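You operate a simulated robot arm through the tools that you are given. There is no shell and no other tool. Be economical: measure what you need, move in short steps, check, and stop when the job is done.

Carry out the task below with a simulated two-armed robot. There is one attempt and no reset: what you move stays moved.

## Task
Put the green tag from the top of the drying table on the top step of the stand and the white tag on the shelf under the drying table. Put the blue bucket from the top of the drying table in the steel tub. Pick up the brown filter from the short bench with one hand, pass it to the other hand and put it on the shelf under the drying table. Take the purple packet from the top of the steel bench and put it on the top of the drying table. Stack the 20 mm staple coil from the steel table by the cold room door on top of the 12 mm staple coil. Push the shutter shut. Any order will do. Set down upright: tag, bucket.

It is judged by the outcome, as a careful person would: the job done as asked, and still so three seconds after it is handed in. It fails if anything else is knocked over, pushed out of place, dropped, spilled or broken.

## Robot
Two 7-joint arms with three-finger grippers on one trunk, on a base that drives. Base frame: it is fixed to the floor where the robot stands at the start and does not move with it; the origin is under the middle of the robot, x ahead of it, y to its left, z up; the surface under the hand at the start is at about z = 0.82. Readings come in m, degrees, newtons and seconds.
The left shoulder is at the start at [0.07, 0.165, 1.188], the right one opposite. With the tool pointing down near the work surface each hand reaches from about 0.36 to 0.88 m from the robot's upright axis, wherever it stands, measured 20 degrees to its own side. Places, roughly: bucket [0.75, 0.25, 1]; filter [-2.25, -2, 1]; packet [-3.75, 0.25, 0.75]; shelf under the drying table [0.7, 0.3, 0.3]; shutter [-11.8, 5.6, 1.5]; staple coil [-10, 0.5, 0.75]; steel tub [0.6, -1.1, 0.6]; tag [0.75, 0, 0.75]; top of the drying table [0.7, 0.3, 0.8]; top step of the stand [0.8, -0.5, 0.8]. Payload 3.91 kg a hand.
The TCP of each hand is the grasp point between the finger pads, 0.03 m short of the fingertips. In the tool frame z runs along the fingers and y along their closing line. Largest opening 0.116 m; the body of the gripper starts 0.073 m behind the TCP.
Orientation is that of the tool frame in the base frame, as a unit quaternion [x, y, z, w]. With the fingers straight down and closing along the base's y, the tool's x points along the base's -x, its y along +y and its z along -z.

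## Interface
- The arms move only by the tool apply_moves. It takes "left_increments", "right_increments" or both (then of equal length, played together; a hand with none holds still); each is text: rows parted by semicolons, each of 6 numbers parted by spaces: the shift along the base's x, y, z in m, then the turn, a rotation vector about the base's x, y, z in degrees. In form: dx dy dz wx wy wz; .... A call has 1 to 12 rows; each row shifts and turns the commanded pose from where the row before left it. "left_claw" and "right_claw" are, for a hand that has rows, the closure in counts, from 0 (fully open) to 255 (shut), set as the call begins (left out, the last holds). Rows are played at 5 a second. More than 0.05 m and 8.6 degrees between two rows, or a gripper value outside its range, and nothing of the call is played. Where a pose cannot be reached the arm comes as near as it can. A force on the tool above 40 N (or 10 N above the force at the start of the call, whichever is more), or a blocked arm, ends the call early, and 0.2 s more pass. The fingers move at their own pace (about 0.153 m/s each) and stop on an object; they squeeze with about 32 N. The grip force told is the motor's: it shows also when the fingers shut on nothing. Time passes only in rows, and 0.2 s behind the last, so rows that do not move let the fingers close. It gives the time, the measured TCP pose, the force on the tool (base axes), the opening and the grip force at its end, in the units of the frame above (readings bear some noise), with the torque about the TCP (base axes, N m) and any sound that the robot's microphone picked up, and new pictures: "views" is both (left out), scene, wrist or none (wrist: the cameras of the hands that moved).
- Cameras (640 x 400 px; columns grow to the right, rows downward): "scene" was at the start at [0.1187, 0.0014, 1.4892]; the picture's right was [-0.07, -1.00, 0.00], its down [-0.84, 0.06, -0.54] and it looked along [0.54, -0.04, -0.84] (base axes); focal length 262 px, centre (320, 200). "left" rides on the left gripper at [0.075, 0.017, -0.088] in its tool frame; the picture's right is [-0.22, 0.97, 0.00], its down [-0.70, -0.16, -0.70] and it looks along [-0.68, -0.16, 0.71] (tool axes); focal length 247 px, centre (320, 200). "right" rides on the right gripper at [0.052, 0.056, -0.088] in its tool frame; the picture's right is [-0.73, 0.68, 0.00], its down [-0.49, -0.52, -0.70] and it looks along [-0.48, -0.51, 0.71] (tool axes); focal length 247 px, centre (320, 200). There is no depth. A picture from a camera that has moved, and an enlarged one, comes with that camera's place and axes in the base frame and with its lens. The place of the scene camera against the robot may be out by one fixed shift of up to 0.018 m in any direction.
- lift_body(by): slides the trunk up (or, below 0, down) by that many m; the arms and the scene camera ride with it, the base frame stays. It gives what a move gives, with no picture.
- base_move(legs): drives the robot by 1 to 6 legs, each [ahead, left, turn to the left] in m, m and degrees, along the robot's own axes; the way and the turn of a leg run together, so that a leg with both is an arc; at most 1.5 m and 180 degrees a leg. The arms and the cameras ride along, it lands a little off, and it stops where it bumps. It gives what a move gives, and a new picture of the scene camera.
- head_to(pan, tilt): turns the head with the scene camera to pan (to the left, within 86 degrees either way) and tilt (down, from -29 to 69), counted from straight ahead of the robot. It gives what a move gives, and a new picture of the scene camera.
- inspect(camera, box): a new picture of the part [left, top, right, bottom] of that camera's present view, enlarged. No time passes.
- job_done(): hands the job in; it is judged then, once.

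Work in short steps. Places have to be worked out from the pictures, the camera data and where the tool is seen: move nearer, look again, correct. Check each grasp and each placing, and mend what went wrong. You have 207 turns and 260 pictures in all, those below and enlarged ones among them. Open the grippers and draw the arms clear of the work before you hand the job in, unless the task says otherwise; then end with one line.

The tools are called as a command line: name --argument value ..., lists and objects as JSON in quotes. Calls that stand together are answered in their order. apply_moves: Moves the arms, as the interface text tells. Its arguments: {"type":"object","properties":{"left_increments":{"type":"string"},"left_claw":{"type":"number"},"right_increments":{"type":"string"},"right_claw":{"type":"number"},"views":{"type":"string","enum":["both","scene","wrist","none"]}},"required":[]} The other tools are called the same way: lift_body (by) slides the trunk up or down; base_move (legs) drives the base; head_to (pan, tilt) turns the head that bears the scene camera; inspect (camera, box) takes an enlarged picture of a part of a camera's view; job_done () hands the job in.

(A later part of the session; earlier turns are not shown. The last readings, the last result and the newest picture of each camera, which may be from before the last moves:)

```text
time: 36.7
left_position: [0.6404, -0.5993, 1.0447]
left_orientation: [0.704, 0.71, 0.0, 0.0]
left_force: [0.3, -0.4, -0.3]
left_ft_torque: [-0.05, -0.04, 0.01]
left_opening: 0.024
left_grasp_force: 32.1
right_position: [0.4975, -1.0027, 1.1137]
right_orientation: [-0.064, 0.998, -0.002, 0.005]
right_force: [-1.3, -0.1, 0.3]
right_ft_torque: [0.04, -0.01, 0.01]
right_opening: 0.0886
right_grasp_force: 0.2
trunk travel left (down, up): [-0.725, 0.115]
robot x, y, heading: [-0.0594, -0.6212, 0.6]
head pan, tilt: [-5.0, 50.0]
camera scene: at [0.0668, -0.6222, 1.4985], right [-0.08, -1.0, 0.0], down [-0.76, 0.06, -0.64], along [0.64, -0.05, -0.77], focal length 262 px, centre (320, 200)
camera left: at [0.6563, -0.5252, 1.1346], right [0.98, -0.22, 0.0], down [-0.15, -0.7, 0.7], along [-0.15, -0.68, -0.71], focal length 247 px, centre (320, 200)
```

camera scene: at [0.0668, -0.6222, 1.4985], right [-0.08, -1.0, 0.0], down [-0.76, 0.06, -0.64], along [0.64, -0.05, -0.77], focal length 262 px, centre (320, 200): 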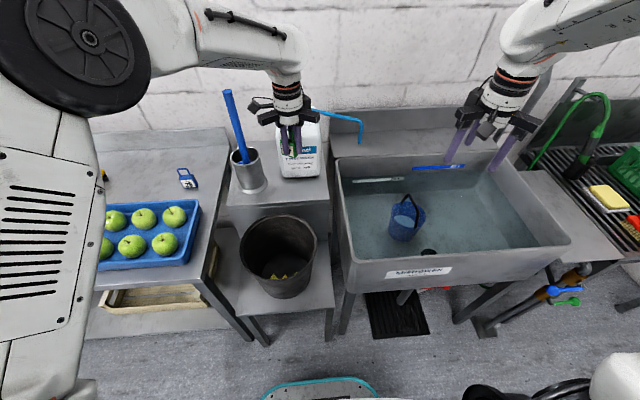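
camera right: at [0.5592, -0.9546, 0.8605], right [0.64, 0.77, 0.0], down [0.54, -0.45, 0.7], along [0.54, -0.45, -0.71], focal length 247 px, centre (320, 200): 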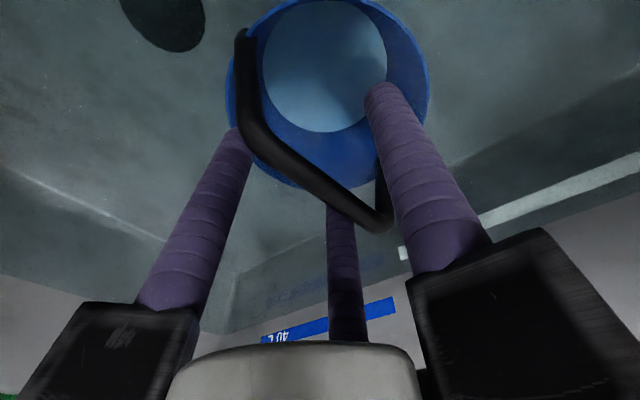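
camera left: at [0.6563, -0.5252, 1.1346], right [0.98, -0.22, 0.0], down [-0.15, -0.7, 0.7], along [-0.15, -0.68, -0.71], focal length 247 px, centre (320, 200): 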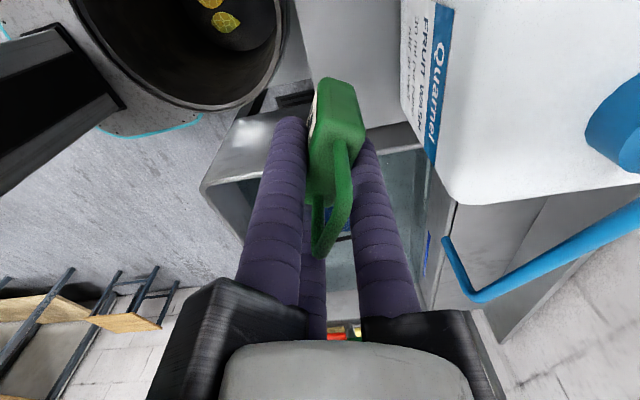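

Zoom in on the step area in the left wrist picture to measure the step's edge and the bottle.

inspect --camera "left" --box '[230, 0, 470, 150]'

inspect --camera "scene" --box '[220, 90, 340, 220]'

```text
2.67 times, centred on (350, 75) of left
camera zoom: at [0.6563, -0.5252, 1.1346], right [0.98, -0.22, 0.0], down [-0.15, -0.7, 0.7], along [-0.15, -0.68, -0.71], focal length 659 px, centre (240, 533)
```

zoom: 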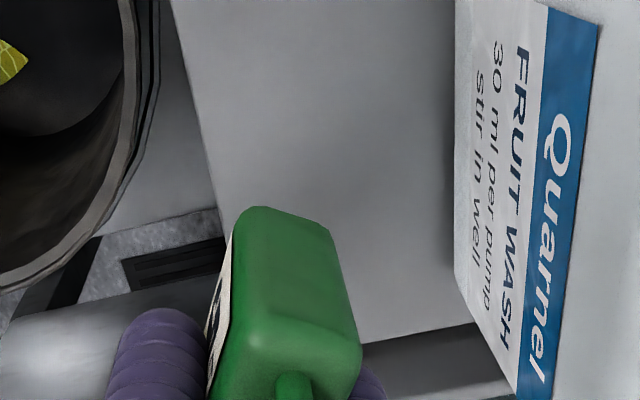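

```text
3.08 times, centred on (280, 155) of scene
camera zoom: at [0.0668, -0.6222, 1.4985], right [-0.08, -1.0, 0.0], down [-0.76, 0.06, -0.64], along [0.64, -0.05, -0.77], focal length 806 px, centre (443, 338)
```

zoom: 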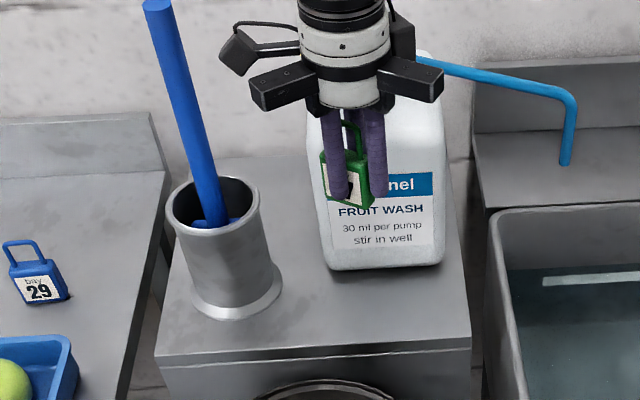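

Step surface ≈ z 0.79, front edge x ≈ 0.64, bottle face x ≈ 0.74. I centre the tag at x ≈ 0.668 and descend.

apply_moves --left_increments "0.014 0 -0.02 0 0 0;0.014 0 -0.03 0 0 0;0 0 -0.03 0 0 0;0 0 -0.03 0 0 0;0 0 -0.03 0 0 0;0 0 -0.025 0 0 0;0 0 0 0 0 0" --views "both"

inspect --camera "scene" --box '[220, 90, 340, 220]'

```text
time: 38.0
left_position: [0.6748, -0.6004, 0.9218]
left_orientation: [0.704, 0.71, 0.008, 0.013]
left_force: [-19.5, 0.1, 27.9]
left_ft_torque: [0.28, -3.29, 0.27]
left_opening: 0.0239
left_grasp_force: 31.9
right_position: [0.4961, -1.0034, 1.1148]
right_orientation: [-0.064, 0.998, -0.001, 0.006]
right_force: [0.5, -0.3, -0.4]
right_ft_torque: [0.01, 0.11, 0.03]
right_opening: 0.0887
right_grasp_force: 0.1
trunk travel left (down, up): [-0.725, 0.115]
robot x, y, heading: [-0.0592, -0.6231, 0.3]
head pan, tilt: [-5.0, 50.0]
stopped in row 6 (left hand): the force on the tool passed its limit at 48 N (the readings are from after the stop); the commanded pose is now the measured one
camera scene: at [0.0651, -0.6226, 1.4987], right [-0.08, -1.0, 0.0], down [-0.76, 0.06, -0.64], along [0.64, -0.05, -0.77], focal length 262 px, centre (320, 200)
camera left: at [0.6885, -0.5263, 1.0104], right [0.98, -0.22, 0.03], down [-0.17, -0.69, 0.7], along [-0.13, -0.69, -0.71], focal length 247 px, centre (320, 200)
```

scene: 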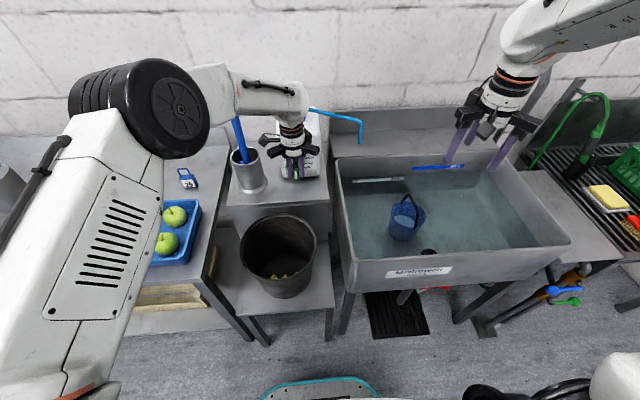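
left: 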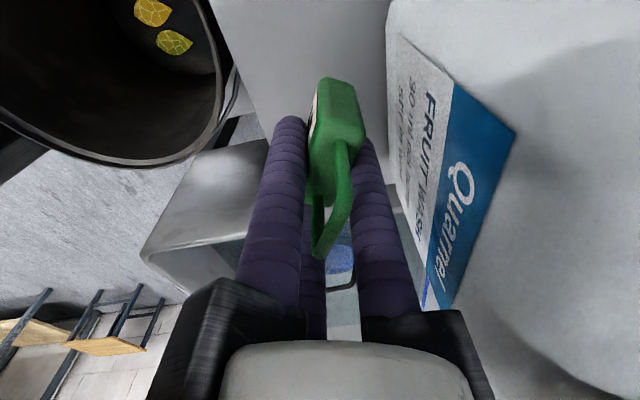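

```text
3.08 times, centred on (280, 155) of scene
camera zoom: at [0.0651, -0.6226, 1.4987], right [-0.08, -1.0, 0.0], down [-0.76, 0.06, -0.64], along [0.64, -0.05, -0.77], focal length 806 px, centre (443, 338)
```

zoom: 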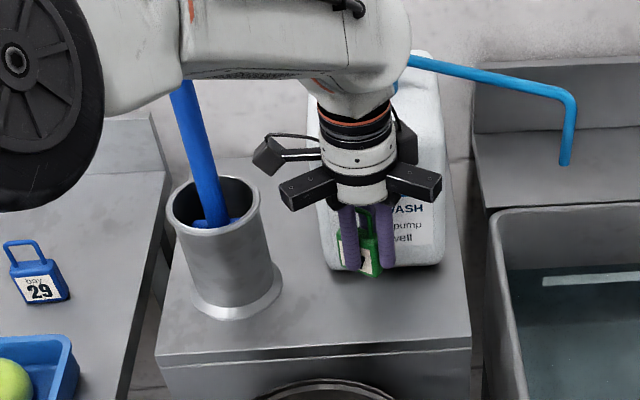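

The forward finger housing bumped the bottle's shoulder. I back off at once and check that the bottle hasn't moved.

apply_moves --left_increments "-0.01 0 0.02 0 0 0;-0.02 0 0.035 0 0 0;-0.03 0 0.035 0 0 0;-0.04 0 0.02 0 0 0;-0.04 0.02 0 0 0 0;-0.04 0.02 0 0 0 0" --views "none"

inspect --camera "scene" --box '[200, 70, 380, 220]'

```text
time: 39.4
left_position: [0.4951, -0.5612, 1.0282]
left_orientation: [0.704, 0.71, 0.006, 0.01]
left_force: [-0.3, 0.4, -0.8]
left_ft_torque: [0.01, -0.01, 0.01]
left_opening: 0.0238
left_grasp_force: 31.7
right_position: [0.4981, -1.0016, 1.115]
right_orientation: [-0.065, 0.998, -0.002, 0.005]
right_force: [-1.1, 0.4, 0.4]
right_ft_torque: [0.01, -0.01, 0.02]
right_opening: 0.0889
right_grasp_force: 0.1
trunk travel left (down, up): [-0.725, 0.115]
robot x, y, heading: [-0.0547, -0.6283, 0.3]
head pan, tilt: [-5.0, 50.0]
```

```text
2.67 times, centred on (290, 145) of scene
camera zoom: at [0.0662, -0.6212, 1.4986], right [-0.08, -1.0, 0.0], down [-0.76, 0.06, -0.64], along [0.64, -0.05, -0.77], focal length 699 px, centre (400, 347)
```

zoom: 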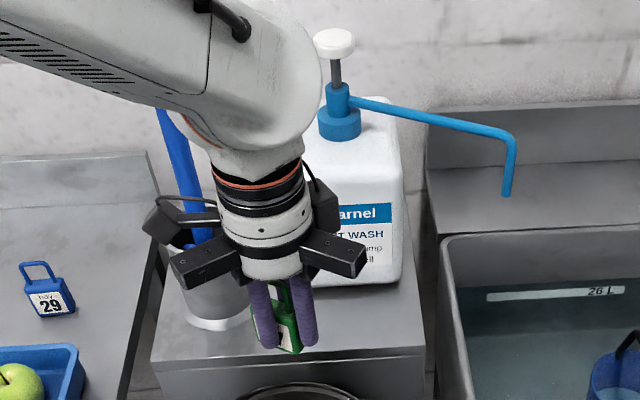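

The bottle hasn't moved. A tilted hand is needed in front of it, so I'll go back to the table, set the tag down, and regrip it with the hand leaning back. First raise and swing the left hand to its earlier driving pose.

apply_moves --left_increments "-0.01 0.03 0.02 0 0 8;-0.01 0.045 0.02 0 0 8;-0.01 0.045 0.02 0 0 8;0 0.045 0.02 0 0 8;0 0.045 0.02 0 0 8;0 0.045 0.01 0 0 8;0 0.03 0 0 0 8;0 0 0 0 0 8;0 0 0 0 0 8;0 0 0 0 0 8;0 0 0 0 0 8;0 0 0 0 0 2" --views "none"

base_move --legs '[[0, 0.66, 0]]'

```text
refused: row 2 steps farther than a row can; nothing moved
```

```text
time: 43.0
left_position: [0.4951, 0.087, 1.0272]
left_orientation: [0.705, 0.709, 0.005, 0.009]
left_force: [-0.2, -0.4, -1.0]
left_ft_torque: [0.01, -0.01, 0.02]
left_opening: 0.0241
left_grasp_force: 31.9
right_position: [0.4949, -0.3529, 1.1139]
right_orientation: [-0.063, 0.998, -0.001, 0.004]
right_force: [0.3, 0.4, 0.3]
right_ft_torque: [-0.04, -0.01, -0.01]
right_opening: 0.0888
right_grasp_force: 0.1
trunk travel left (down, up): [-0.725, 0.115]
robot x, y, heading: [-0.0656, 0.0271, 0.5]
head pan, tilt: [-5.0, 50.0]
camera scene: at [0.0648, 0.0283, 1.4984], right [-0.08, -1.0, 0.0], down [-0.76, 0.06, -0.64], along [0.64, -0.05, -0.77], focal length 262 px, centre (320, 200)
```

scene: 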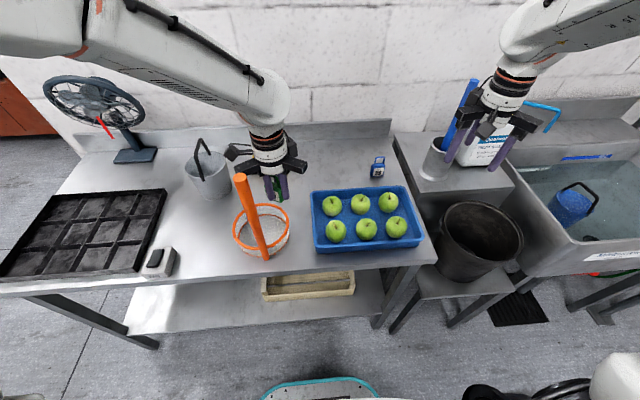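

The arm rows were refused but the drive ran; the hand is just right of the net's handle, untouched. Raise well above it, then move left while turning.

apply_moves --left_increments "0 0 0.04 0 0 0;0 0 0.045 0 0 0;0 0 0.045 0 0 0;0 0 0.03 0 0 8;0 0.03 0 0 0 8;0 0.035 0 0 0 8;0 0.035 0 0 0 8;0 0.035 0 0 0 8;0 0.035 0 0 0 8;0 0.035 0 0 0 8;0 0.025 0 0 0 8;0 0 0 0 0 8" --views "none"

apply_moves --left_increments "0 0 -0.03 0 0 8;0 0 -0.04 0 0 8;0 0 -0.04 -1 0.5 0;0 0 -0.04 0 0 0;0 0 -0.04 0 0 0;0 0 0 0 0 0" --views "both"

```text
time: 45.6
left_position: [0.4936, 0.3148, 1.1865]
left_orientation: [0.154, 0.988, 0.01, 0.004]
left_force: [0.1, -0.3, 0.1]
left_ft_torque: [0.02, 0.01, 0.01]
left_opening: 0.024
left_grasp_force: 31.8
right_position: [0.4942, -0.3546, 1.1125]
right_orientation: [-0.062, 0.998, 0.0, 0.004]
right_force: [0.1, 0.0, -0.1]
right_ft_torque: [0.01, 0.01, 0.02]
right_opening: 0.0887
right_grasp_force: 0.1
trunk travel left (down, up): [-0.725, 0.115]
robot x, y, heading: [-0.0603, 0.0299, 0.3]
head pan, tilt: [-5.0, 50.0]
```

```text
time: 47.0
left_position: [0.4926, 0.3176, 0.9962]
left_orientation: [0.016, 1.0, 0.002, 0.0]
left_force: [0.3, -0.2, -0.6]
left_ft_torque: [-0.02, -0.01, 0.0]
left_opening: 0.0239
left_grasp_force: 32.2
right_position: [0.4946, -0.3519, 1.1136]
right_orientation: [-0.062, 0.998, -0.001, 0.004]
right_force: [-0.2, -0.2, -0.1]
right_ft_torque: [-0.01, -0.03, 0.0]
right_opening: 0.0889
right_grasp_force: 0.1
trunk travel left (down, up): [-0.725, 0.115]
robot x, y, heading: [-0.0584, 0.0261, 0.0]
head pan, tilt: [-5.0, 50.0]
camera scene: at [0.064, 0.0289, 1.4985], right [-0.08, -1.0, 0.0], down [-0.76, 0.06, -0.64], along [0.64, -0.05, -0.77], focal length 262 px, centre (320, 200)
camera left: at [0.4179, 0.3353, 1.0848], right [0.25, 0.97, 0.0], down [0.69, -0.18, 0.7], along [0.68, -0.17, -0.72], focal length 247 px, centre (320, 200)
```

scene: 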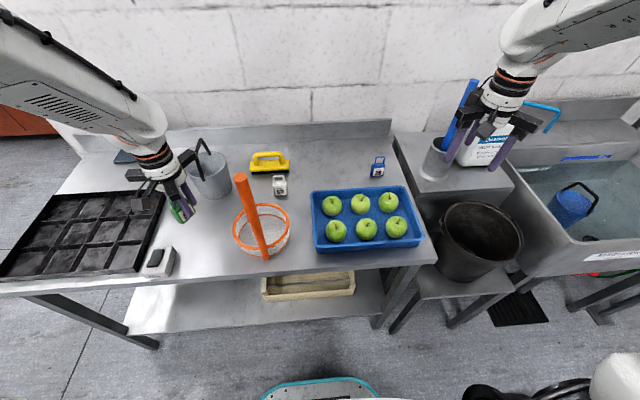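
left: 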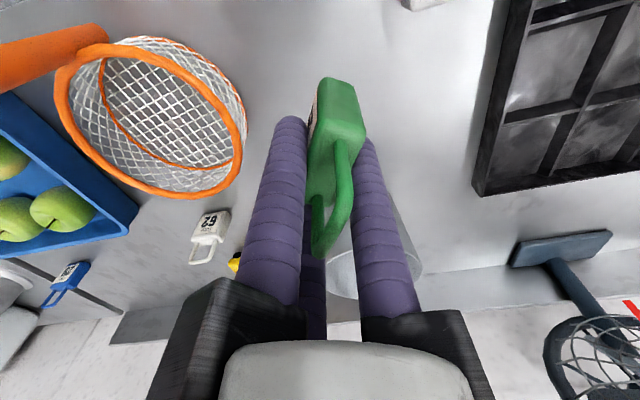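

Lower the tag onto the clear spot on the table.

apply_moves --left_increments "0 0 -0.04 0 0 0;0 0 -0.04 0 0 0;0 0 -0.03 0 0 0;0 0 -0.01 0 0 0;0 0 -0.006 0 0 0;0 0 0 0 0 0" --views "wrist"

```text
time: 48.4
left_position: [0.4923, 0.3174, 0.8718]
left_orientation: [0.015, 1.0, 0.002, 0.0]
left_force: [-0.2, -0.3, 0.2]
left_ft_torque: [0.0, -0.01, 0.02]
left_opening: 0.0239
left_grasp_force: 32.0
right_position: [0.4947, -0.3534, 1.1141]
right_orientation: [-0.063, 0.998, -0.001, 0.004]
right_force: [0.1, -0.2, -0.3]
right_ft_torque: [0.01, 0.01, 0.01]
right_opening: 0.0888
right_grasp_force: 0.1
trunk travel left (down, up): [-0.725, 0.115]
robot x, y, heading: [-0.0576, 0.0266, 0.3]
head pan, tilt: [-5.0, 50.0]
camera left: at [0.4188, 0.336, 0.9605], right [0.25, 0.97, 0.0], down [0.69, -0.18, 0.7], along [0.68, -0.17, -0.72], focal length 247 px, centre (320, 200)
```

left: 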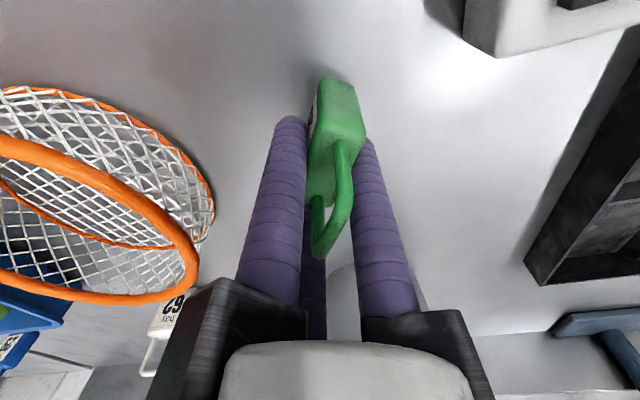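

apply_moves --left_increments "0 0 -0.003 0 0 0;0 0 -0.003 0 0 0;0 0 0 0 0 0" --views "none"

```text
time: 49.2
left_position: [0.493, 0.3169, 0.8655]
left_orientation: [0.015, 1.0, 0.002, -0.001]
left_force: [-0.3, 0.9, 3.6]
left_ft_torque: [-0.05, -0.03, 0.02]
left_opening: 0.0239
left_grasp_force: 31.7
right_position: [0.4929, -0.3524, 1.113]
right_orientation: [-0.064, 0.998, -0.002, 0.004]
right_force: [0.4, 0.0, -0.2]
right_ft_torque: [-0.03, -0.01, 0.0]
right_opening: 0.0889
right_grasp_force: 0.1
trunk travel left (down, up): [-0.725, 0.115]
robot x, y, heading: [-0.0643, 0.0284, 0.5]
head pan, tilt: [-5.0, 50.0]
```

Contact. Open, tilt the hand back 40° about the grasp point (fingers pointing forward‑down), and regrip.

apply_moves --left_increments "0 0 0 0 0 0;0 0 0 0 0 0;0 0 0 0 -8 0;0 0 0 0 -8 0;0 0 0 0 -8 0;0 0 0 0 -8 0;0 0 0 0 -8 0;0 0 0 0 0 0" --left_claw 124 --views "both"

```text
time: 51.0
left_position: [0.4932, 0.3175, 0.8662]
left_orientation: [0.014, 0.94, 0.007, 0.341]
left_force: [-4.1, 1.0, 4.5]
left_ft_torque: [-0.07, 0.24, -0.12]
left_opening: 0.0596
left_grasp_force: 0.1
right_position: [0.4935, -0.3533, 1.1144]
right_orientation: [-0.063, 0.998, -0.001, 0.004]
right_force: [0.3, 0.2, 1.4]
right_ft_torque: [0.01, -0.04, 0.0]
right_opening: 0.0886
right_grasp_force: 0.1
trunk travel left (down, up): [-0.725, 0.115]
robot x, y, heading: [-0.0614, 0.026, -0.2]
head pan, tilt: [-5.0, 50.0]
camera scene: at [0.0633, 0.0283, 1.4986], right [-0.08, -1.0, 0.0], down [-0.76, 0.06, -0.64], along [0.64, -0.05, -0.77], focal length 262 px, centre (320, 200)
camera left: at [0.3777, 0.336, 0.8872], right [0.19, 0.97, 0.17], down [0.08, -0.18, 0.98], along [0.98, -0.17, -0.11], focal length 247 px, centre (320, 200)
```

scene: 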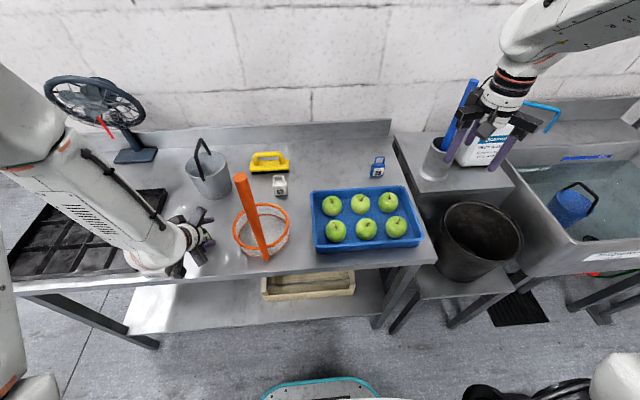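
left: 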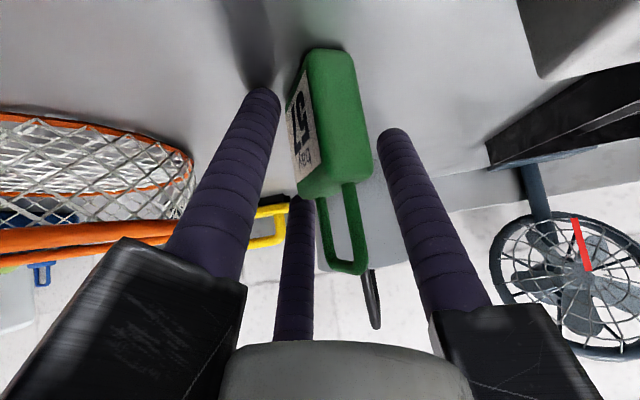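

There's a slight contact force (about 6 N). I back off 1 cm along the fingers and see whether it clears.

apply_moves --left_increments "-0.006 0 0.008 0 0 0;0 0 0 0 0 0" --views "wrist"

inspect --camera "scene" --box '[100, 170, 300, 310]'

```text
time: 51.6
left_position: [0.4882, 0.3181, 0.8741]
left_orientation: [0.013, 0.94, 0.006, 0.342]
left_force: [-0.3, 1.2, -0.1]
left_ft_torque: [0.01, 0.01, -0.02]
left_opening: 0.0595
left_grasp_force: 0.1
right_position: [0.4936, -0.3532, 1.1141]
right_orientation: [-0.063, 0.998, -0.001, 0.005]
right_force: [-0.2, 0.1, -0.3]
right_ft_torque: [-0.02, -0.02, -0.02]
right_opening: 0.0888
right_grasp_force: 0.1
trunk travel left (down, up): [-0.725, 0.115]
robot x, y, heading: [-0.0624, 0.0251, 0.3]
head pan, tilt: [-5.0, 50.0]
camera left: at [0.3733, 0.336, 0.8941], right [0.19, 0.97, 0.16], down [0.08, -0.18, 0.98], along [0.98, -0.17, -0.11], focal length 247 px, centre (320, 200)
```

left: 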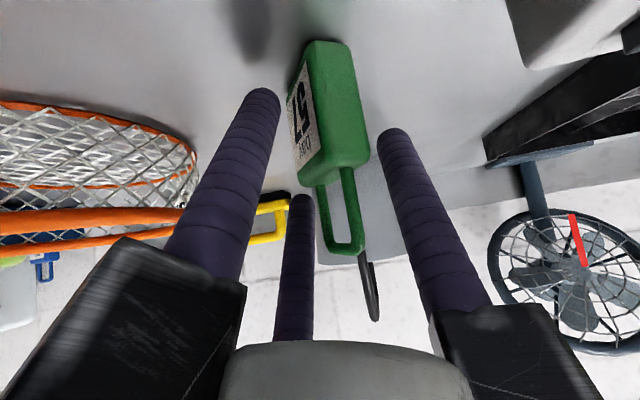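

```text
2.86 times, centred on (200, 240) of scene
camera zoom: at [0.0647, 0.0287, 1.4984], right [-0.08, -1.0, 0.0], down [-0.76, 0.06, -0.64], along [0.64, -0.05, -0.77], focal length 748 px, centre (663, 86)
```

zoom: 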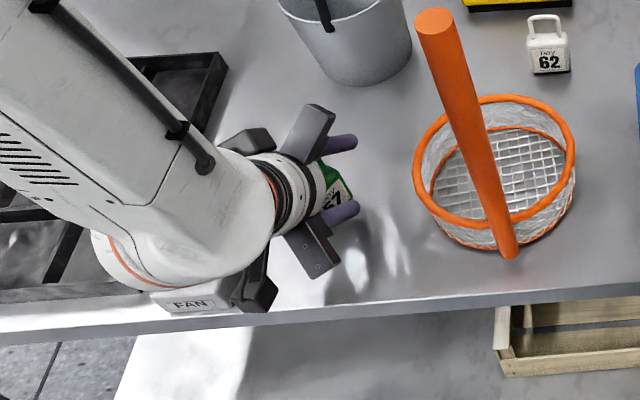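

Force cleared. Note the grey box is a fan switch — keep off it. The tag body is between the pads; close.

apply_moves --left_increments "0 0.002 0 0 0 0;0 0 0 0 0 0;0 0 0 0 0 0" --left_claw 255 --views "wrist"

```text
time: 52.4
left_position: [0.4877, 0.3188, 0.8733]
left_orientation: [0.012, 0.94, 0.007, 0.34]
left_force: [0.6, 0.4, 0.1]
left_ft_torque: [0.0, 0.03, 0.01]
left_opening: 0.0276
left_grasp_force: 31.6
right_position: [0.4941, -0.3531, 1.1137]
right_orientation: [-0.063, 0.998, -0.001, 0.004]
right_force: [-0.4, -0.8, -1.2]
right_ft_torque: [-0.01, -0.01, -0.01]
right_opening: 0.0884
right_grasp_force: 0.0
trunk travel left (down, up): [-0.725, 0.115]
robot x, y, heading: [-0.0641, 0.0282, 0.3]
head pan, tilt: [-5.0, 50.0]
camera left: at [0.3733, 0.338, 0.8939], right [0.19, 0.97, 0.16], down [0.08, -0.18, 0.98], along [0.98, -0.17, -0.11], focal length 247 px, centre (320, 200)
```

left: 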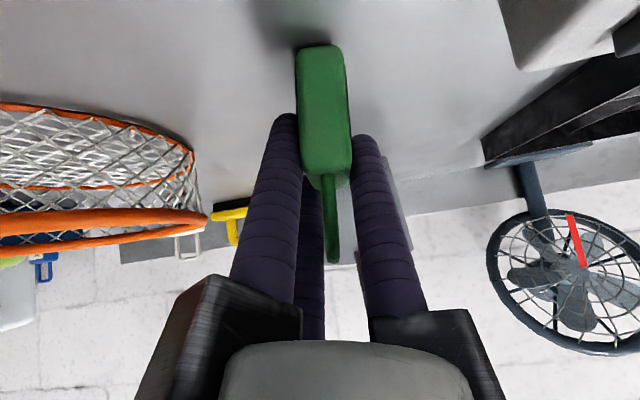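

Gripped at 27.6 mm. Lift straight up and check the tag hangs upright.

apply_moves --left_increments "0 0 0.02 0 0 0;0 0 0.04 0 0 0;0 0 0.045 0 0 0;0 0 0.045 0 0 0;0 0 0.045 0 0 0;0 0 0.02 0 0 0" --views "both"

inspect --camera "scene" --box '[100, 110, 300, 310]'

```text
time: 53.8
left_position: [0.498, 0.3244, 1.0737]
left_orientation: [0.013, 0.93, 0.019, 0.366]
left_force: [-0.8, -0.1, 0.0]
left_ft_torque: [0.04, 0.03, -0.02]
left_opening: 0.0285
left_grasp_force: 32.6
left hand out of reach, approached as far as the arm can: row 5, 6
right_position: [0.4947, -0.354, 1.1124]
right_orientation: [-0.062, 0.998, -0.001, 0.003]
right_force: [0.6, -1.1, -0.2]
right_ft_torque: [0.02, -0.03, 0.0]
right_opening: 0.0888
right_grasp_force: 0.1
trunk travel left (down, up): [-0.725, 0.115]
robot x, y, heading: [-0.0622, 0.0297, 0.3]
head pan, tilt: [-5.0, 50.0]
camera scene: at [0.0663, 0.027, 1.4982], right [-0.08, -1.0, 0.0], down [-0.76, 0.07, -0.64], along [0.64, -0.05, -0.77], focal length 262 px, centre (320, 200)
camera left: at [0.3833, 0.3407, 1.0886], right [0.17, 0.97, 0.2], down [0.03, -0.2, 0.98], along [0.98, -0.16, -0.06], focal length 247 px, centre (320, 200)
```

scene: 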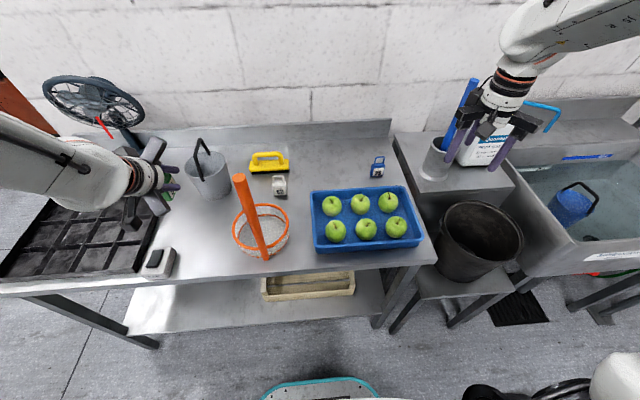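
left: 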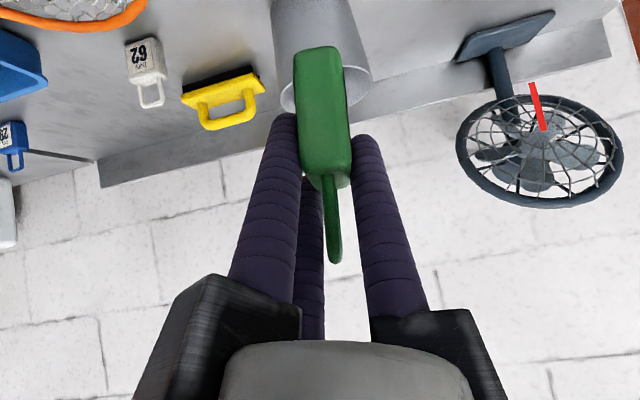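

```text
2.00 times, centred on (200, 210) of scene
camera zoom: at [0.0663, 0.027, 1.4982], right [-0.08, -1.0, 0.0], down [-0.76, 0.07, -0.64], along [0.64, -0.05, -0.77], focal length 524 px, centre (560, 180)
```

zoom: 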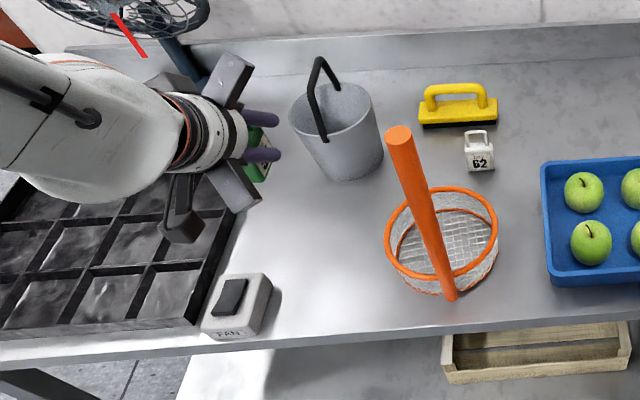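

Held. The arm is at its limit in this tilted pose, so I raise the trunk for clearance, then drive right toward the stand.

lift_body --by 0.1

base_move --legs '[[-0.03, 0, 0], [0, -0.82, 0]]'

```text
time: 55.1
left_position: [0.4978, 0.325, 1.1743]
left_orientation: [0.011, 0.93, 0.019, 0.368]
left_force: [0.5, 0.3, 0.1]
left_ft_torque: [-0.01, -0.02, -0.01]
left_opening: 0.0282
left_grasp_force: 31.4
right_position: [0.4947, -0.3518, 1.2132]
right_orientation: [-0.062, 0.998, -0.001, 0.005]
right_force: [-0.6, -0.6, 0.4]
right_ft_torque: [-0.02, 0.03, -0.02]
right_opening: 0.0887
right_grasp_force: 0.1
trunk travel left (down, up): [-0.825, 0.015]
robot x, y, heading: [-0.0593, 0.0314, 0.3]
head pan, tilt: [-5.0, 50.0]
```

```text
time: 59.9
left_position: [0.4686, -0.5082, 1.1748]
left_orientation: [0.018, 0.929, 0.015, 0.368]
left_force: [0.3, 0.9, -0.1]
left_ft_torque: [0.0, 0.02, -0.01]
left_opening: 0.0284
left_grasp_force: 32.0
right_position: [0.4566, -1.1859, 1.2129]
right_orientation: [-0.056, 0.998, -0.001, 0.005]
right_force: [0.6, -0.3, -0.2]
right_ft_torque: [-0.03, 0.0, 0.0]
right_opening: 0.0885
right_grasp_force: 0.0
trunk travel left (down, up): [-0.825, 0.015]
robot x, y, heading: [-0.0955, -0.7964, -0.6]
head pan, tilt: [-5.0, 50.0]
camera scene: at [0.0316, -0.798, 1.5984], right [-0.1, -1.0, 0.0], down [-0.76, 0.07, -0.64], along [0.64, -0.06, -0.77], focal length 262 px, centre (320, 200)
```

scene: 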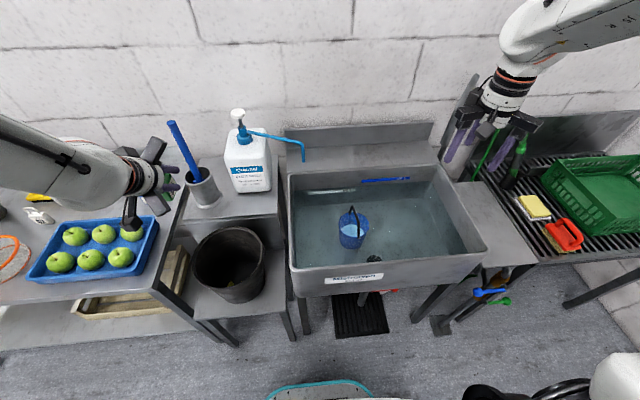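

Arrived at the stand. Move the hand toward the approach point ahead of the strip and re-measure.

apply_moves --left_increments "0.03 -0.01 -0.03 0 0 0;0.03 -0.01 -0.03 0 0 0;0.03 -0.015 -0.03 0 0 0;0.03 -0.015 -0.03 0 0 0;0.01 -0.01 -0.03 0 0 0;0 0 0 0 0 0" --views "both"

```text
time: 61.3
left_position: [0.5985, -0.5685, 1.0248]
left_orientation: [0.018, 0.929, 0.017, 0.369]
left_force: [0.1, 0.0, -0.6]
left_ft_torque: [-0.01, -0.02, -0.03]
left_opening: 0.029
left_grasp_force: 31.7
right_position: [0.4546, -1.1864, 1.2141]
right_orientation: [-0.056, 0.998, -0.002, 0.004]
right_force: [0.2, -0.1, 0.2]
right_ft_torque: [0.01, 0.0, 0.0]
right_opening: 0.0888
right_grasp_force: 0.1
trunk travel left (down, up): [-0.825, 0.015]
robot x, y, heading: [-0.0944, -0.7959, -0.7]
head pan, tilt: [-5.0, 50.0]
camera scene: at [0.03, -0.7989, 1.5985], right [-0.1, -1.0, 0.0], down [-0.76, 0.07, -0.64], along [0.64, -0.06, -0.77], focal length 262 px, centre (320, 200)
camera left: at [0.4837, -0.5498, 1.0392], right [0.18, 0.96, 0.19], down [0.02, -0.2, 0.98], along [0.98, -0.17, -0.06], focal length 247 px, centre (320, 200)
```

scene: 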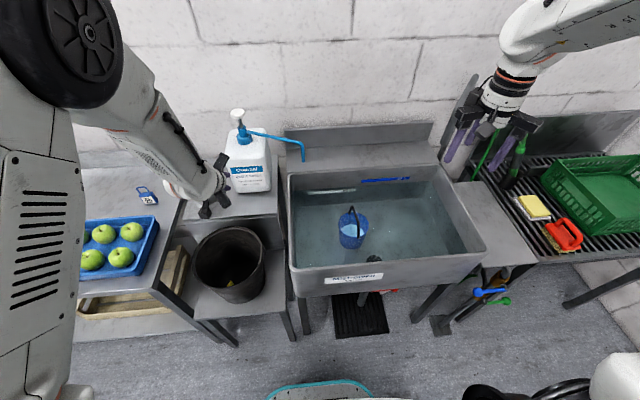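
left: 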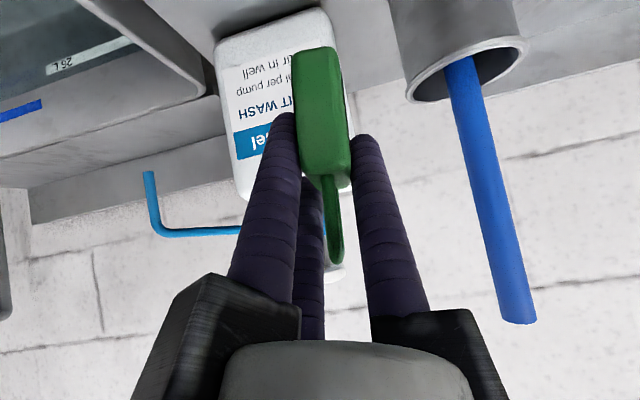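

Correct the tilt by +3.3° (back to the pick attitude) and go lower and forward.

apply_moves --left_increments "0.02 0 -0.03 0 1.7 0;0.02 0 -0.035 0 1.6 0;0.02 0 -0.035 0 0 0;0.006 0 -0.03 0 0 0;0 0 0 0 0 0" --views "both"

inspect --camera "scene" --box '[160, 100, 320, 240]'

```text
time: 62.5
left_position: [0.6641, -0.5691, 0.8922]
left_orientation: [0.018, 0.94, 0.016, 0.341]
left_force: [-0.9, -0.8, -0.9]
left_ft_torque: [0.01, -0.01, -0.02]
left_opening: 0.0285
left_grasp_force: 31.8
right_position: [0.4546, -1.1866, 1.2137]
right_orientation: [-0.056, 0.998, -0.002, 0.004]
right_force: [-1.3, 0.8, 0.1]
right_ft_torque: [-0.01, -0.03, -0.01]
right_opening: 0.0888
right_grasp_force: 0.0
trunk travel left (down, up): [-0.825, 0.015]
robot x, y, heading: [-0.0923, -0.7968, -0.5]
head pan, tilt: [-5.0, 50.0]
camera scene: at [0.0307, -0.799, 1.5985], right [-0.1, -1.0, 0.0], down [-0.76, 0.07, -0.64], along [0.64, -0.06, -0.77], focal length 262 px, centre (320, 200)
camera left: at [0.5496, -0.5511, 0.9136], right [0.19, 0.96, 0.18], down [0.08, -0.2, 0.98], along [0.98, -0.17, -0.12], focal length 247 px, centre (320, 200)
```

scene: 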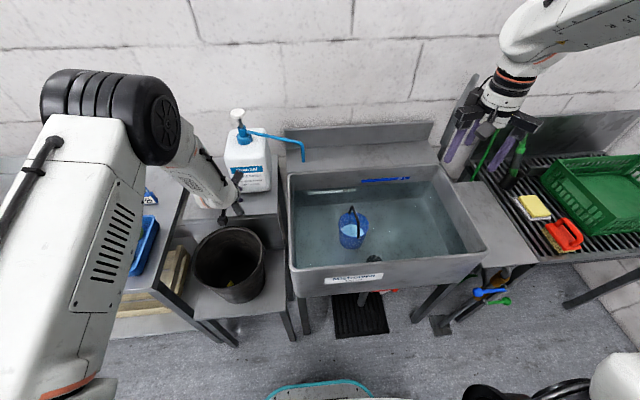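
left: 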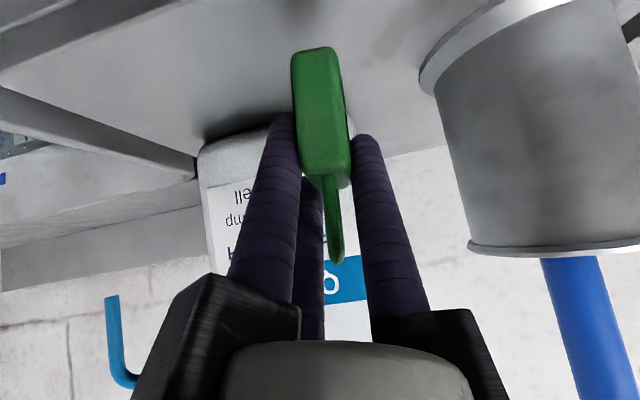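

```text
2.86 times, centred on (240, 170) of scene
camera zoom: at [0.0307, -0.799, 1.5985], right [-0.1, -1.0, 0.0], down [-0.76, 0.07, -0.64], along [0.64, -0.06, -0.77], focal length 748 px, centre (549, 286)
```

zoom: 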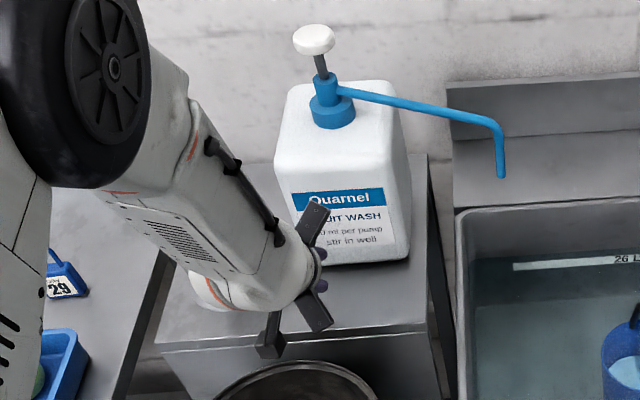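

Clear on all sides. Descend in small steps to contact.

apply_moves --left_increments "0 0 -0.015 0 0 0;0 0 -0.015 0 0 0;0 0 -0.008 0 0 0;0 0 -0.004 0 0 0;0 0 0 0 0 0" --views "wrist"

```text
time: 63.4
left_position: [0.6723, -0.5689, 0.8655]
left_orientation: [0.017, 0.936, 0.016, 0.352]
left_force: [-3.2, -0.2, 20.9]
left_ft_torque: [-0.08, 0.23, -0.01]
left_opening: 0.0304
left_grasp_force: 32.1
right_position: [0.455, -1.1871, 1.2136]
right_orientation: [-0.055, 0.998, -0.002, 0.005]
right_force: [0.4, -0.8, 0.4]
right_ft_torque: [-0.01, 0.04, 0.01]
right_opening: 0.0886
right_grasp_force: 0.0
trunk travel left (down, up): [-0.825, 0.015]
robot x, y, heading: [-0.0969, -0.7971, -0.8]
head pan, tilt: [-5.0, 50.0]
stopped in row 4 (left hand): the force on the tool passed its limit at 43 N (the readings are from after the stop); the commanded pose is now the measured one
camera left: at [0.5574, -0.55, 0.8834], right [0.19, 0.96, 0.19], down [0.06, -0.2, 0.98], along [0.98, -0.17, -0.1], focal length 247 px, centre (320, 200)
```

left: 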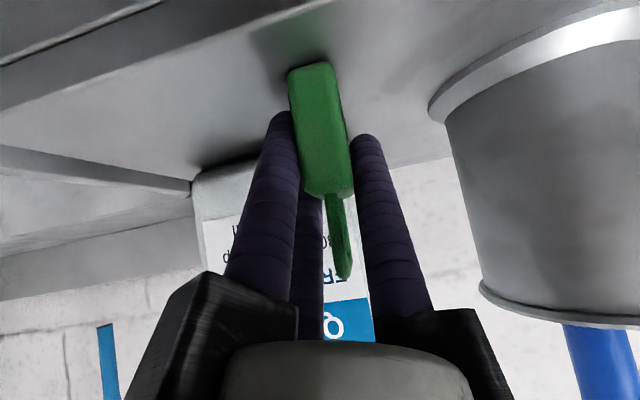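

Contact came earlier, so the step is at about 0.815. I ease up slightly, restore the tilt, and check before letting go.

apply_moves --left_increments "-0.003 0 0.003 0 1.2 0;0 0 0 0 0 0" --views "wrist"

inspect --camera "left" --box '[220, 30, 420, 230]'

```text
time: 64.0
left_position: [0.6671, -0.5696, 0.8657]
left_orientation: [0.017, 0.94, 0.016, 0.339]
left_force: [5.9, 0.7, 13.6]
left_ft_torque: [0.0, -0.51, -0.01]
left_opening: 0.0305
left_grasp_force: 31.8
right_position: [0.4551, -1.188, 1.2136]
right_orientation: [-0.055, 0.998, -0.001, 0.005]
right_force: [-0.4, 0.0, -0.4]
right_ft_torque: [-0.01, -0.01, 0.02]
right_opening: 0.0887
right_grasp_force: 0.0
trunk travel left (down, up): [-0.825, 0.015]
robot x, y, heading: [-0.0909, -0.7975, -0.7]
head pan, tilt: [-5.0, 50.0]
camera left: at [0.553, -0.551, 0.8868], right [0.19, 0.96, 0.18], down [0.09, -0.2, 0.98], along [0.98, -0.17, -0.12], focal length 247 px, centre (320, 200)
```

left: 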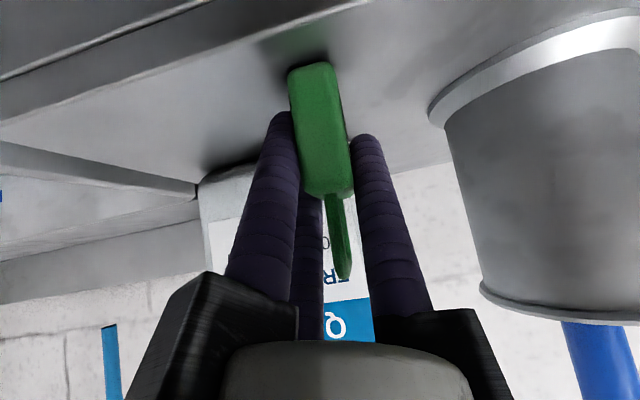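

```text
2.00 times, centred on (320, 130) of left
camera zoom: at [0.553, -0.551, 0.8868], right [0.19, 0.96, 0.18], down [0.09, -0.2, 0.98], along [0.98, -0.17, -0.12], focal length 494 px, centre (320, 340)
```

zoom: 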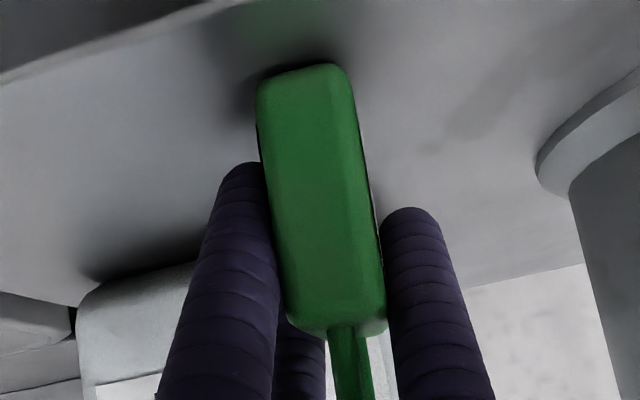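

Still pressing ~14 N; ease up a touch more, then open.

apply_moves --left_increments "-0.001 0 0.003 0 0 0;0 0 0 0 0 0" --views "none"

```text
time: 64.6
left_position: [0.6636, -0.5706, 0.8663]
left_orientation: [0.017, 0.942, 0.016, 0.336]
left_force: [-0.2, -0.2, 2.3]
left_ft_torque: [-0.03, -0.03, -0.03]
left_opening: 0.0301
left_grasp_force: 31.8
right_position: [0.4561, -1.1867, 1.2126]
right_orientation: [-0.056, 0.998, -0.002, 0.005]
right_force: [0.1, 0.4, -0.5]
right_ft_torque: [-0.01, 0.01, 0.02]
right_opening: 0.0887
right_grasp_force: 0.1
trunk travel left (down, up): [-0.825, 0.015]
robot x, y, heading: [-0.094, -0.7974, -0.7]
head pan, tilt: [-5.0, 50.0]
```

apply_moves --left_increments "0 0 0 0 0 0;0 0 0 0 0 0;0 0 0 0 0 0" --left_claw 130 --views "wrist"

```text
time: 65.4
left_position: [0.6663, -0.569, 0.8667]
left_orientation: [0.018, 0.941, 0.015, 0.338]
left_force: [0.9, 0.4, 0.3]
left_ft_torque: [0.01, -0.01, 0.01]
left_opening: 0.0566
left_grasp_force: 0.0
right_position: [0.4567, -1.186, 1.2128]
right_orientation: [-0.056, 0.998, -0.001, 0.004]
right_force: [0.5, -0.7, 0.4]
right_ft_torque: [-0.01, 0.02, 0.02]
right_opening: 0.0888
right_grasp_force: 0.0
trunk travel left (down, up): [-0.825, 0.015]
robot x, y, heading: [-0.0954, -0.7972, -0.6]
head pan, tilt: [-5.0, 50.0]
camera left: at [0.5519, -0.5506, 0.8885], right [0.19, 0.96, 0.18], down [0.09, -0.2, 0.98], along [0.98, -0.17, -0.12], focal length 247 px, centre (320, 200)
```

left: 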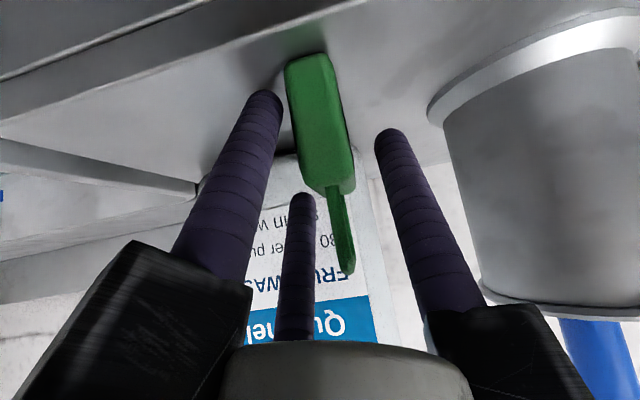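

The tag stands on its own. Retract along the finger axis.

apply_moves --left_increments "-0.013 0 0.015 0 0 0;-0.02 0 0.023 0 0 0;-0.025 0 0.03 0 0 0;-0.025 0 0.03 0 0 0;-0.025 0 0.03 0 0 0;-0.03 0.02 0.03 0 0 0;-0.03 0.03 0.02 0 0 0" --left_claw 110 --views "wrist"

inspect --camera "scene" --box '[160, 100, 320, 240]'

```text
time: 67.0
left_position: [0.4945, -0.5183, 1.0427]
left_orientation: [0.017, 0.941, 0.015, 0.338]
left_force: [0.4, 0.0, 0.5]
left_ft_torque: [0.02, 0.01, -0.01]
left_opening: 0.0659
left_grasp_force: 0.1
right_position: [0.4532, -1.1844, 1.2156]
right_orientation: [-0.055, 0.998, -0.003, 0.005]
right_force: [-0.3, -0.1, 0.2]
right_ft_torque: [-0.01, -0.02, 0.0]
right_opening: 0.0888
right_grasp_force: 0.1
trunk travel left (down, up): [-0.825, 0.015]
robot x, y, heading: [-0.0964, -0.7953, -0.3]
head pan, tilt: [-5.0, 50.0]
camera left: at [0.3809, -0.4995, 1.0642], right [0.19, 0.96, 0.18], down [0.09, -0.2, 0.98], along [0.98, -0.17, -0.12], focal length 247 px, centre (320, 200)
```

left: 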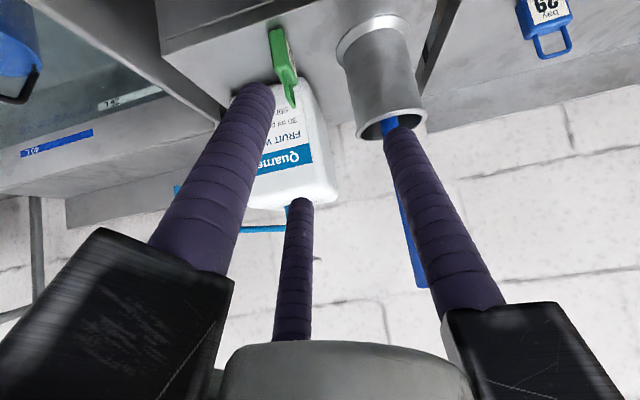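

```text
2.86 times, centred on (240, 170) of scene
camera zoom: at [0.0293, -0.7964, 1.5985], right [-0.1, -1.0, 0.0], down [-0.76, 0.07, -0.64], along [0.64, -0.06, -0.77], focal length 748 px, centre (549, 286)
```

zoom: 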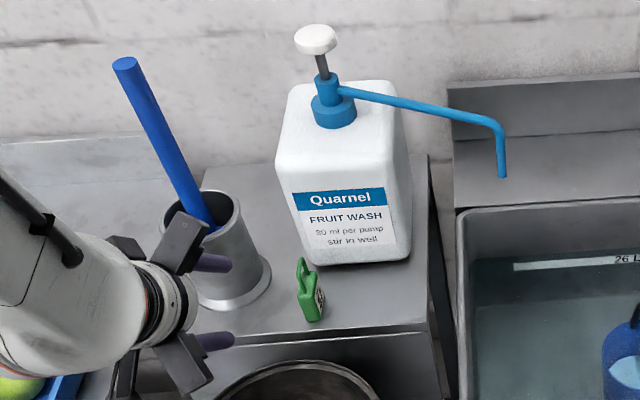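

Green tag stands upright on the top step. Next the white tag: raise the left hand out of the way (to a 30° tilt), then drive left.

apply_moves --left_increments "-0.01 0.02 0.03 0 5 0;-0.02 0.02 0.03 0 5 0;-0.02 0.02 0.03 0 0 0;-0.02 0.02 0.03 0 0 0" --left_claw 60 --views "none"

```text
time: 68.0
left_position: [0.4194, -0.4374, 1.1461]
left_orientation: [0.076, 0.972, 0.045, 0.22]
left_force: [0.2, -1.8, 0.5]
left_ft_torque: [0.13, 0.12, 0.11]
left_opening: 0.0887
left_grasp_force: 0.1
left hand out of reach, approached as far as the arm can: row 4
right_position: [0.4546, -1.1875, 1.2134]
right_orientation: [-0.055, 0.998, 0.0, 0.004]
right_force: [-0.4, -0.8, -0.5]
right_ft_torque: [0.04, -0.01, 0.02]
right_opening: 0.0886
right_grasp_force: 0.0
trunk travel left (down, up): [-0.825, 0.015]
robot x, y, heading: [-0.0967, -0.7967, -0.4]
head pan, tilt: [-5.0, 50.0]
```

base_move --legs '[[0, 0.68, 0]]'

head_to --pan 15 --tilt 50

```text
time: 71.8
left_position: [0.4312, 0.2417, 1.1481]
left_orientation: [0.015, 0.972, 0.02, 0.234]
left_force: [0.8, -0.4, 0.1]
left_ft_torque: [0.02, 0.0, -0.02]
left_opening: 0.0889
left_grasp_force: 0.1
right_position: [0.4632, -0.5049, 1.2137]
right_orientation: [-0.058, 0.998, 0.0, 0.005]
right_force: [0.0, -0.2, 0.4]
right_ft_torque: [0.02, -0.03, 0.0]
right_opening: 0.0887
right_grasp_force: 0.1
trunk travel left (down, up): [-0.825, 0.015]
robot x, y, heading: [-0.0895, -0.1124, -0.4]
head pan, tilt: [-5.0, 50.0]
camera scene: at [0.0383, -0.1158, 1.5984], right [-0.1, -1.0, 0.0], down [-0.76, 0.07, -0.64], along [0.64, -0.06, -0.77], focal length 262 px, centre (320, 200)
```

scene: 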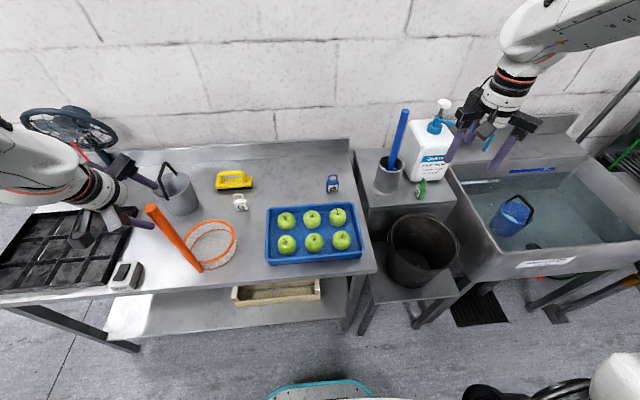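

```text
time: 72.6
left_position: [0.4306, 0.2424, 1.1469]
left_orientation: [0.016, 0.972, 0.018, 0.234]
left_force: [-0.9, 0.0, 0.5]
left_ft_torque: [-0.01, 0.0, -0.02]
left_opening: 0.0885
left_grasp_force: 0.0
right_position: [0.4635, -0.5021, 1.2148]
right_orientation: [-0.056, 0.998, -0.002, 0.005]
right_force: [-0.2, 0.1, -0.2]
right_ft_torque: [0.0, -0.02, 0.0]
right_opening: 0.0888
right_grasp_force: 0.1
trunk travel left (down, up): [-0.825, 0.015]
robot x, y, heading: [-0.0873, -0.1093, -0.8]
head pan, tilt: [15.0, 50.0]
camera scene: at [0.0362, -0.0876, 1.5984], right [0.25, -0.97, 0.0], down [-0.74, -0.19, -0.64], along [0.62, 0.16, -0.77], focal length 262 px, centre (320, 200)
```

scene: 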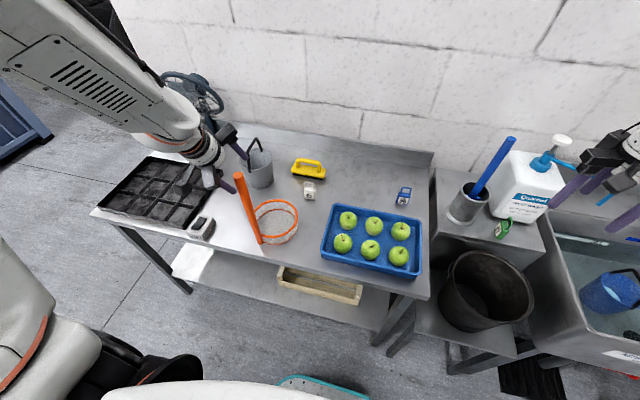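

Let me look closely at the net's handle relative to my hand and at the white tag.

inspect --camera "scene" --box '[170, 120, 350, 270]'

inspect --camera "left" --box '[0, 0, 640, 400]'

```text
2.67 times, centred on (260, 195) of scene
camera zoom: at [0.0362, -0.0876, 1.5984], right [0.25, -0.97, 0.0], down [-0.74, -0.19, -0.64], along [0.62, 0.16, -0.77], focal length 699 px, centre (480, 213)
```

zoom: 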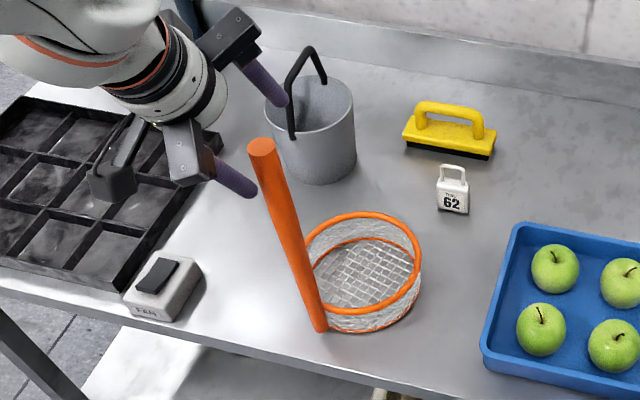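

```text
1.00 times, centred on (320, 200) of left (not enlarged: the box is as wide or as high as the picture)
camera zoom: at [0.3245, 0.2599, 1.193], right [0.22, 0.96, 0.14], down [0.3, -0.21, 0.93], along [0.93, -0.16, -0.33], focal length 247 px, centre (320, 200)
```

zoom: 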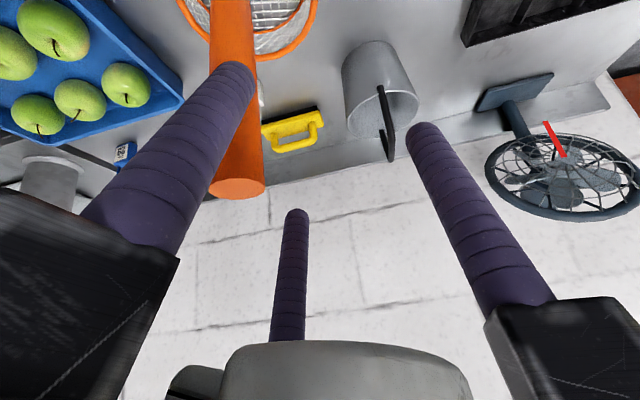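

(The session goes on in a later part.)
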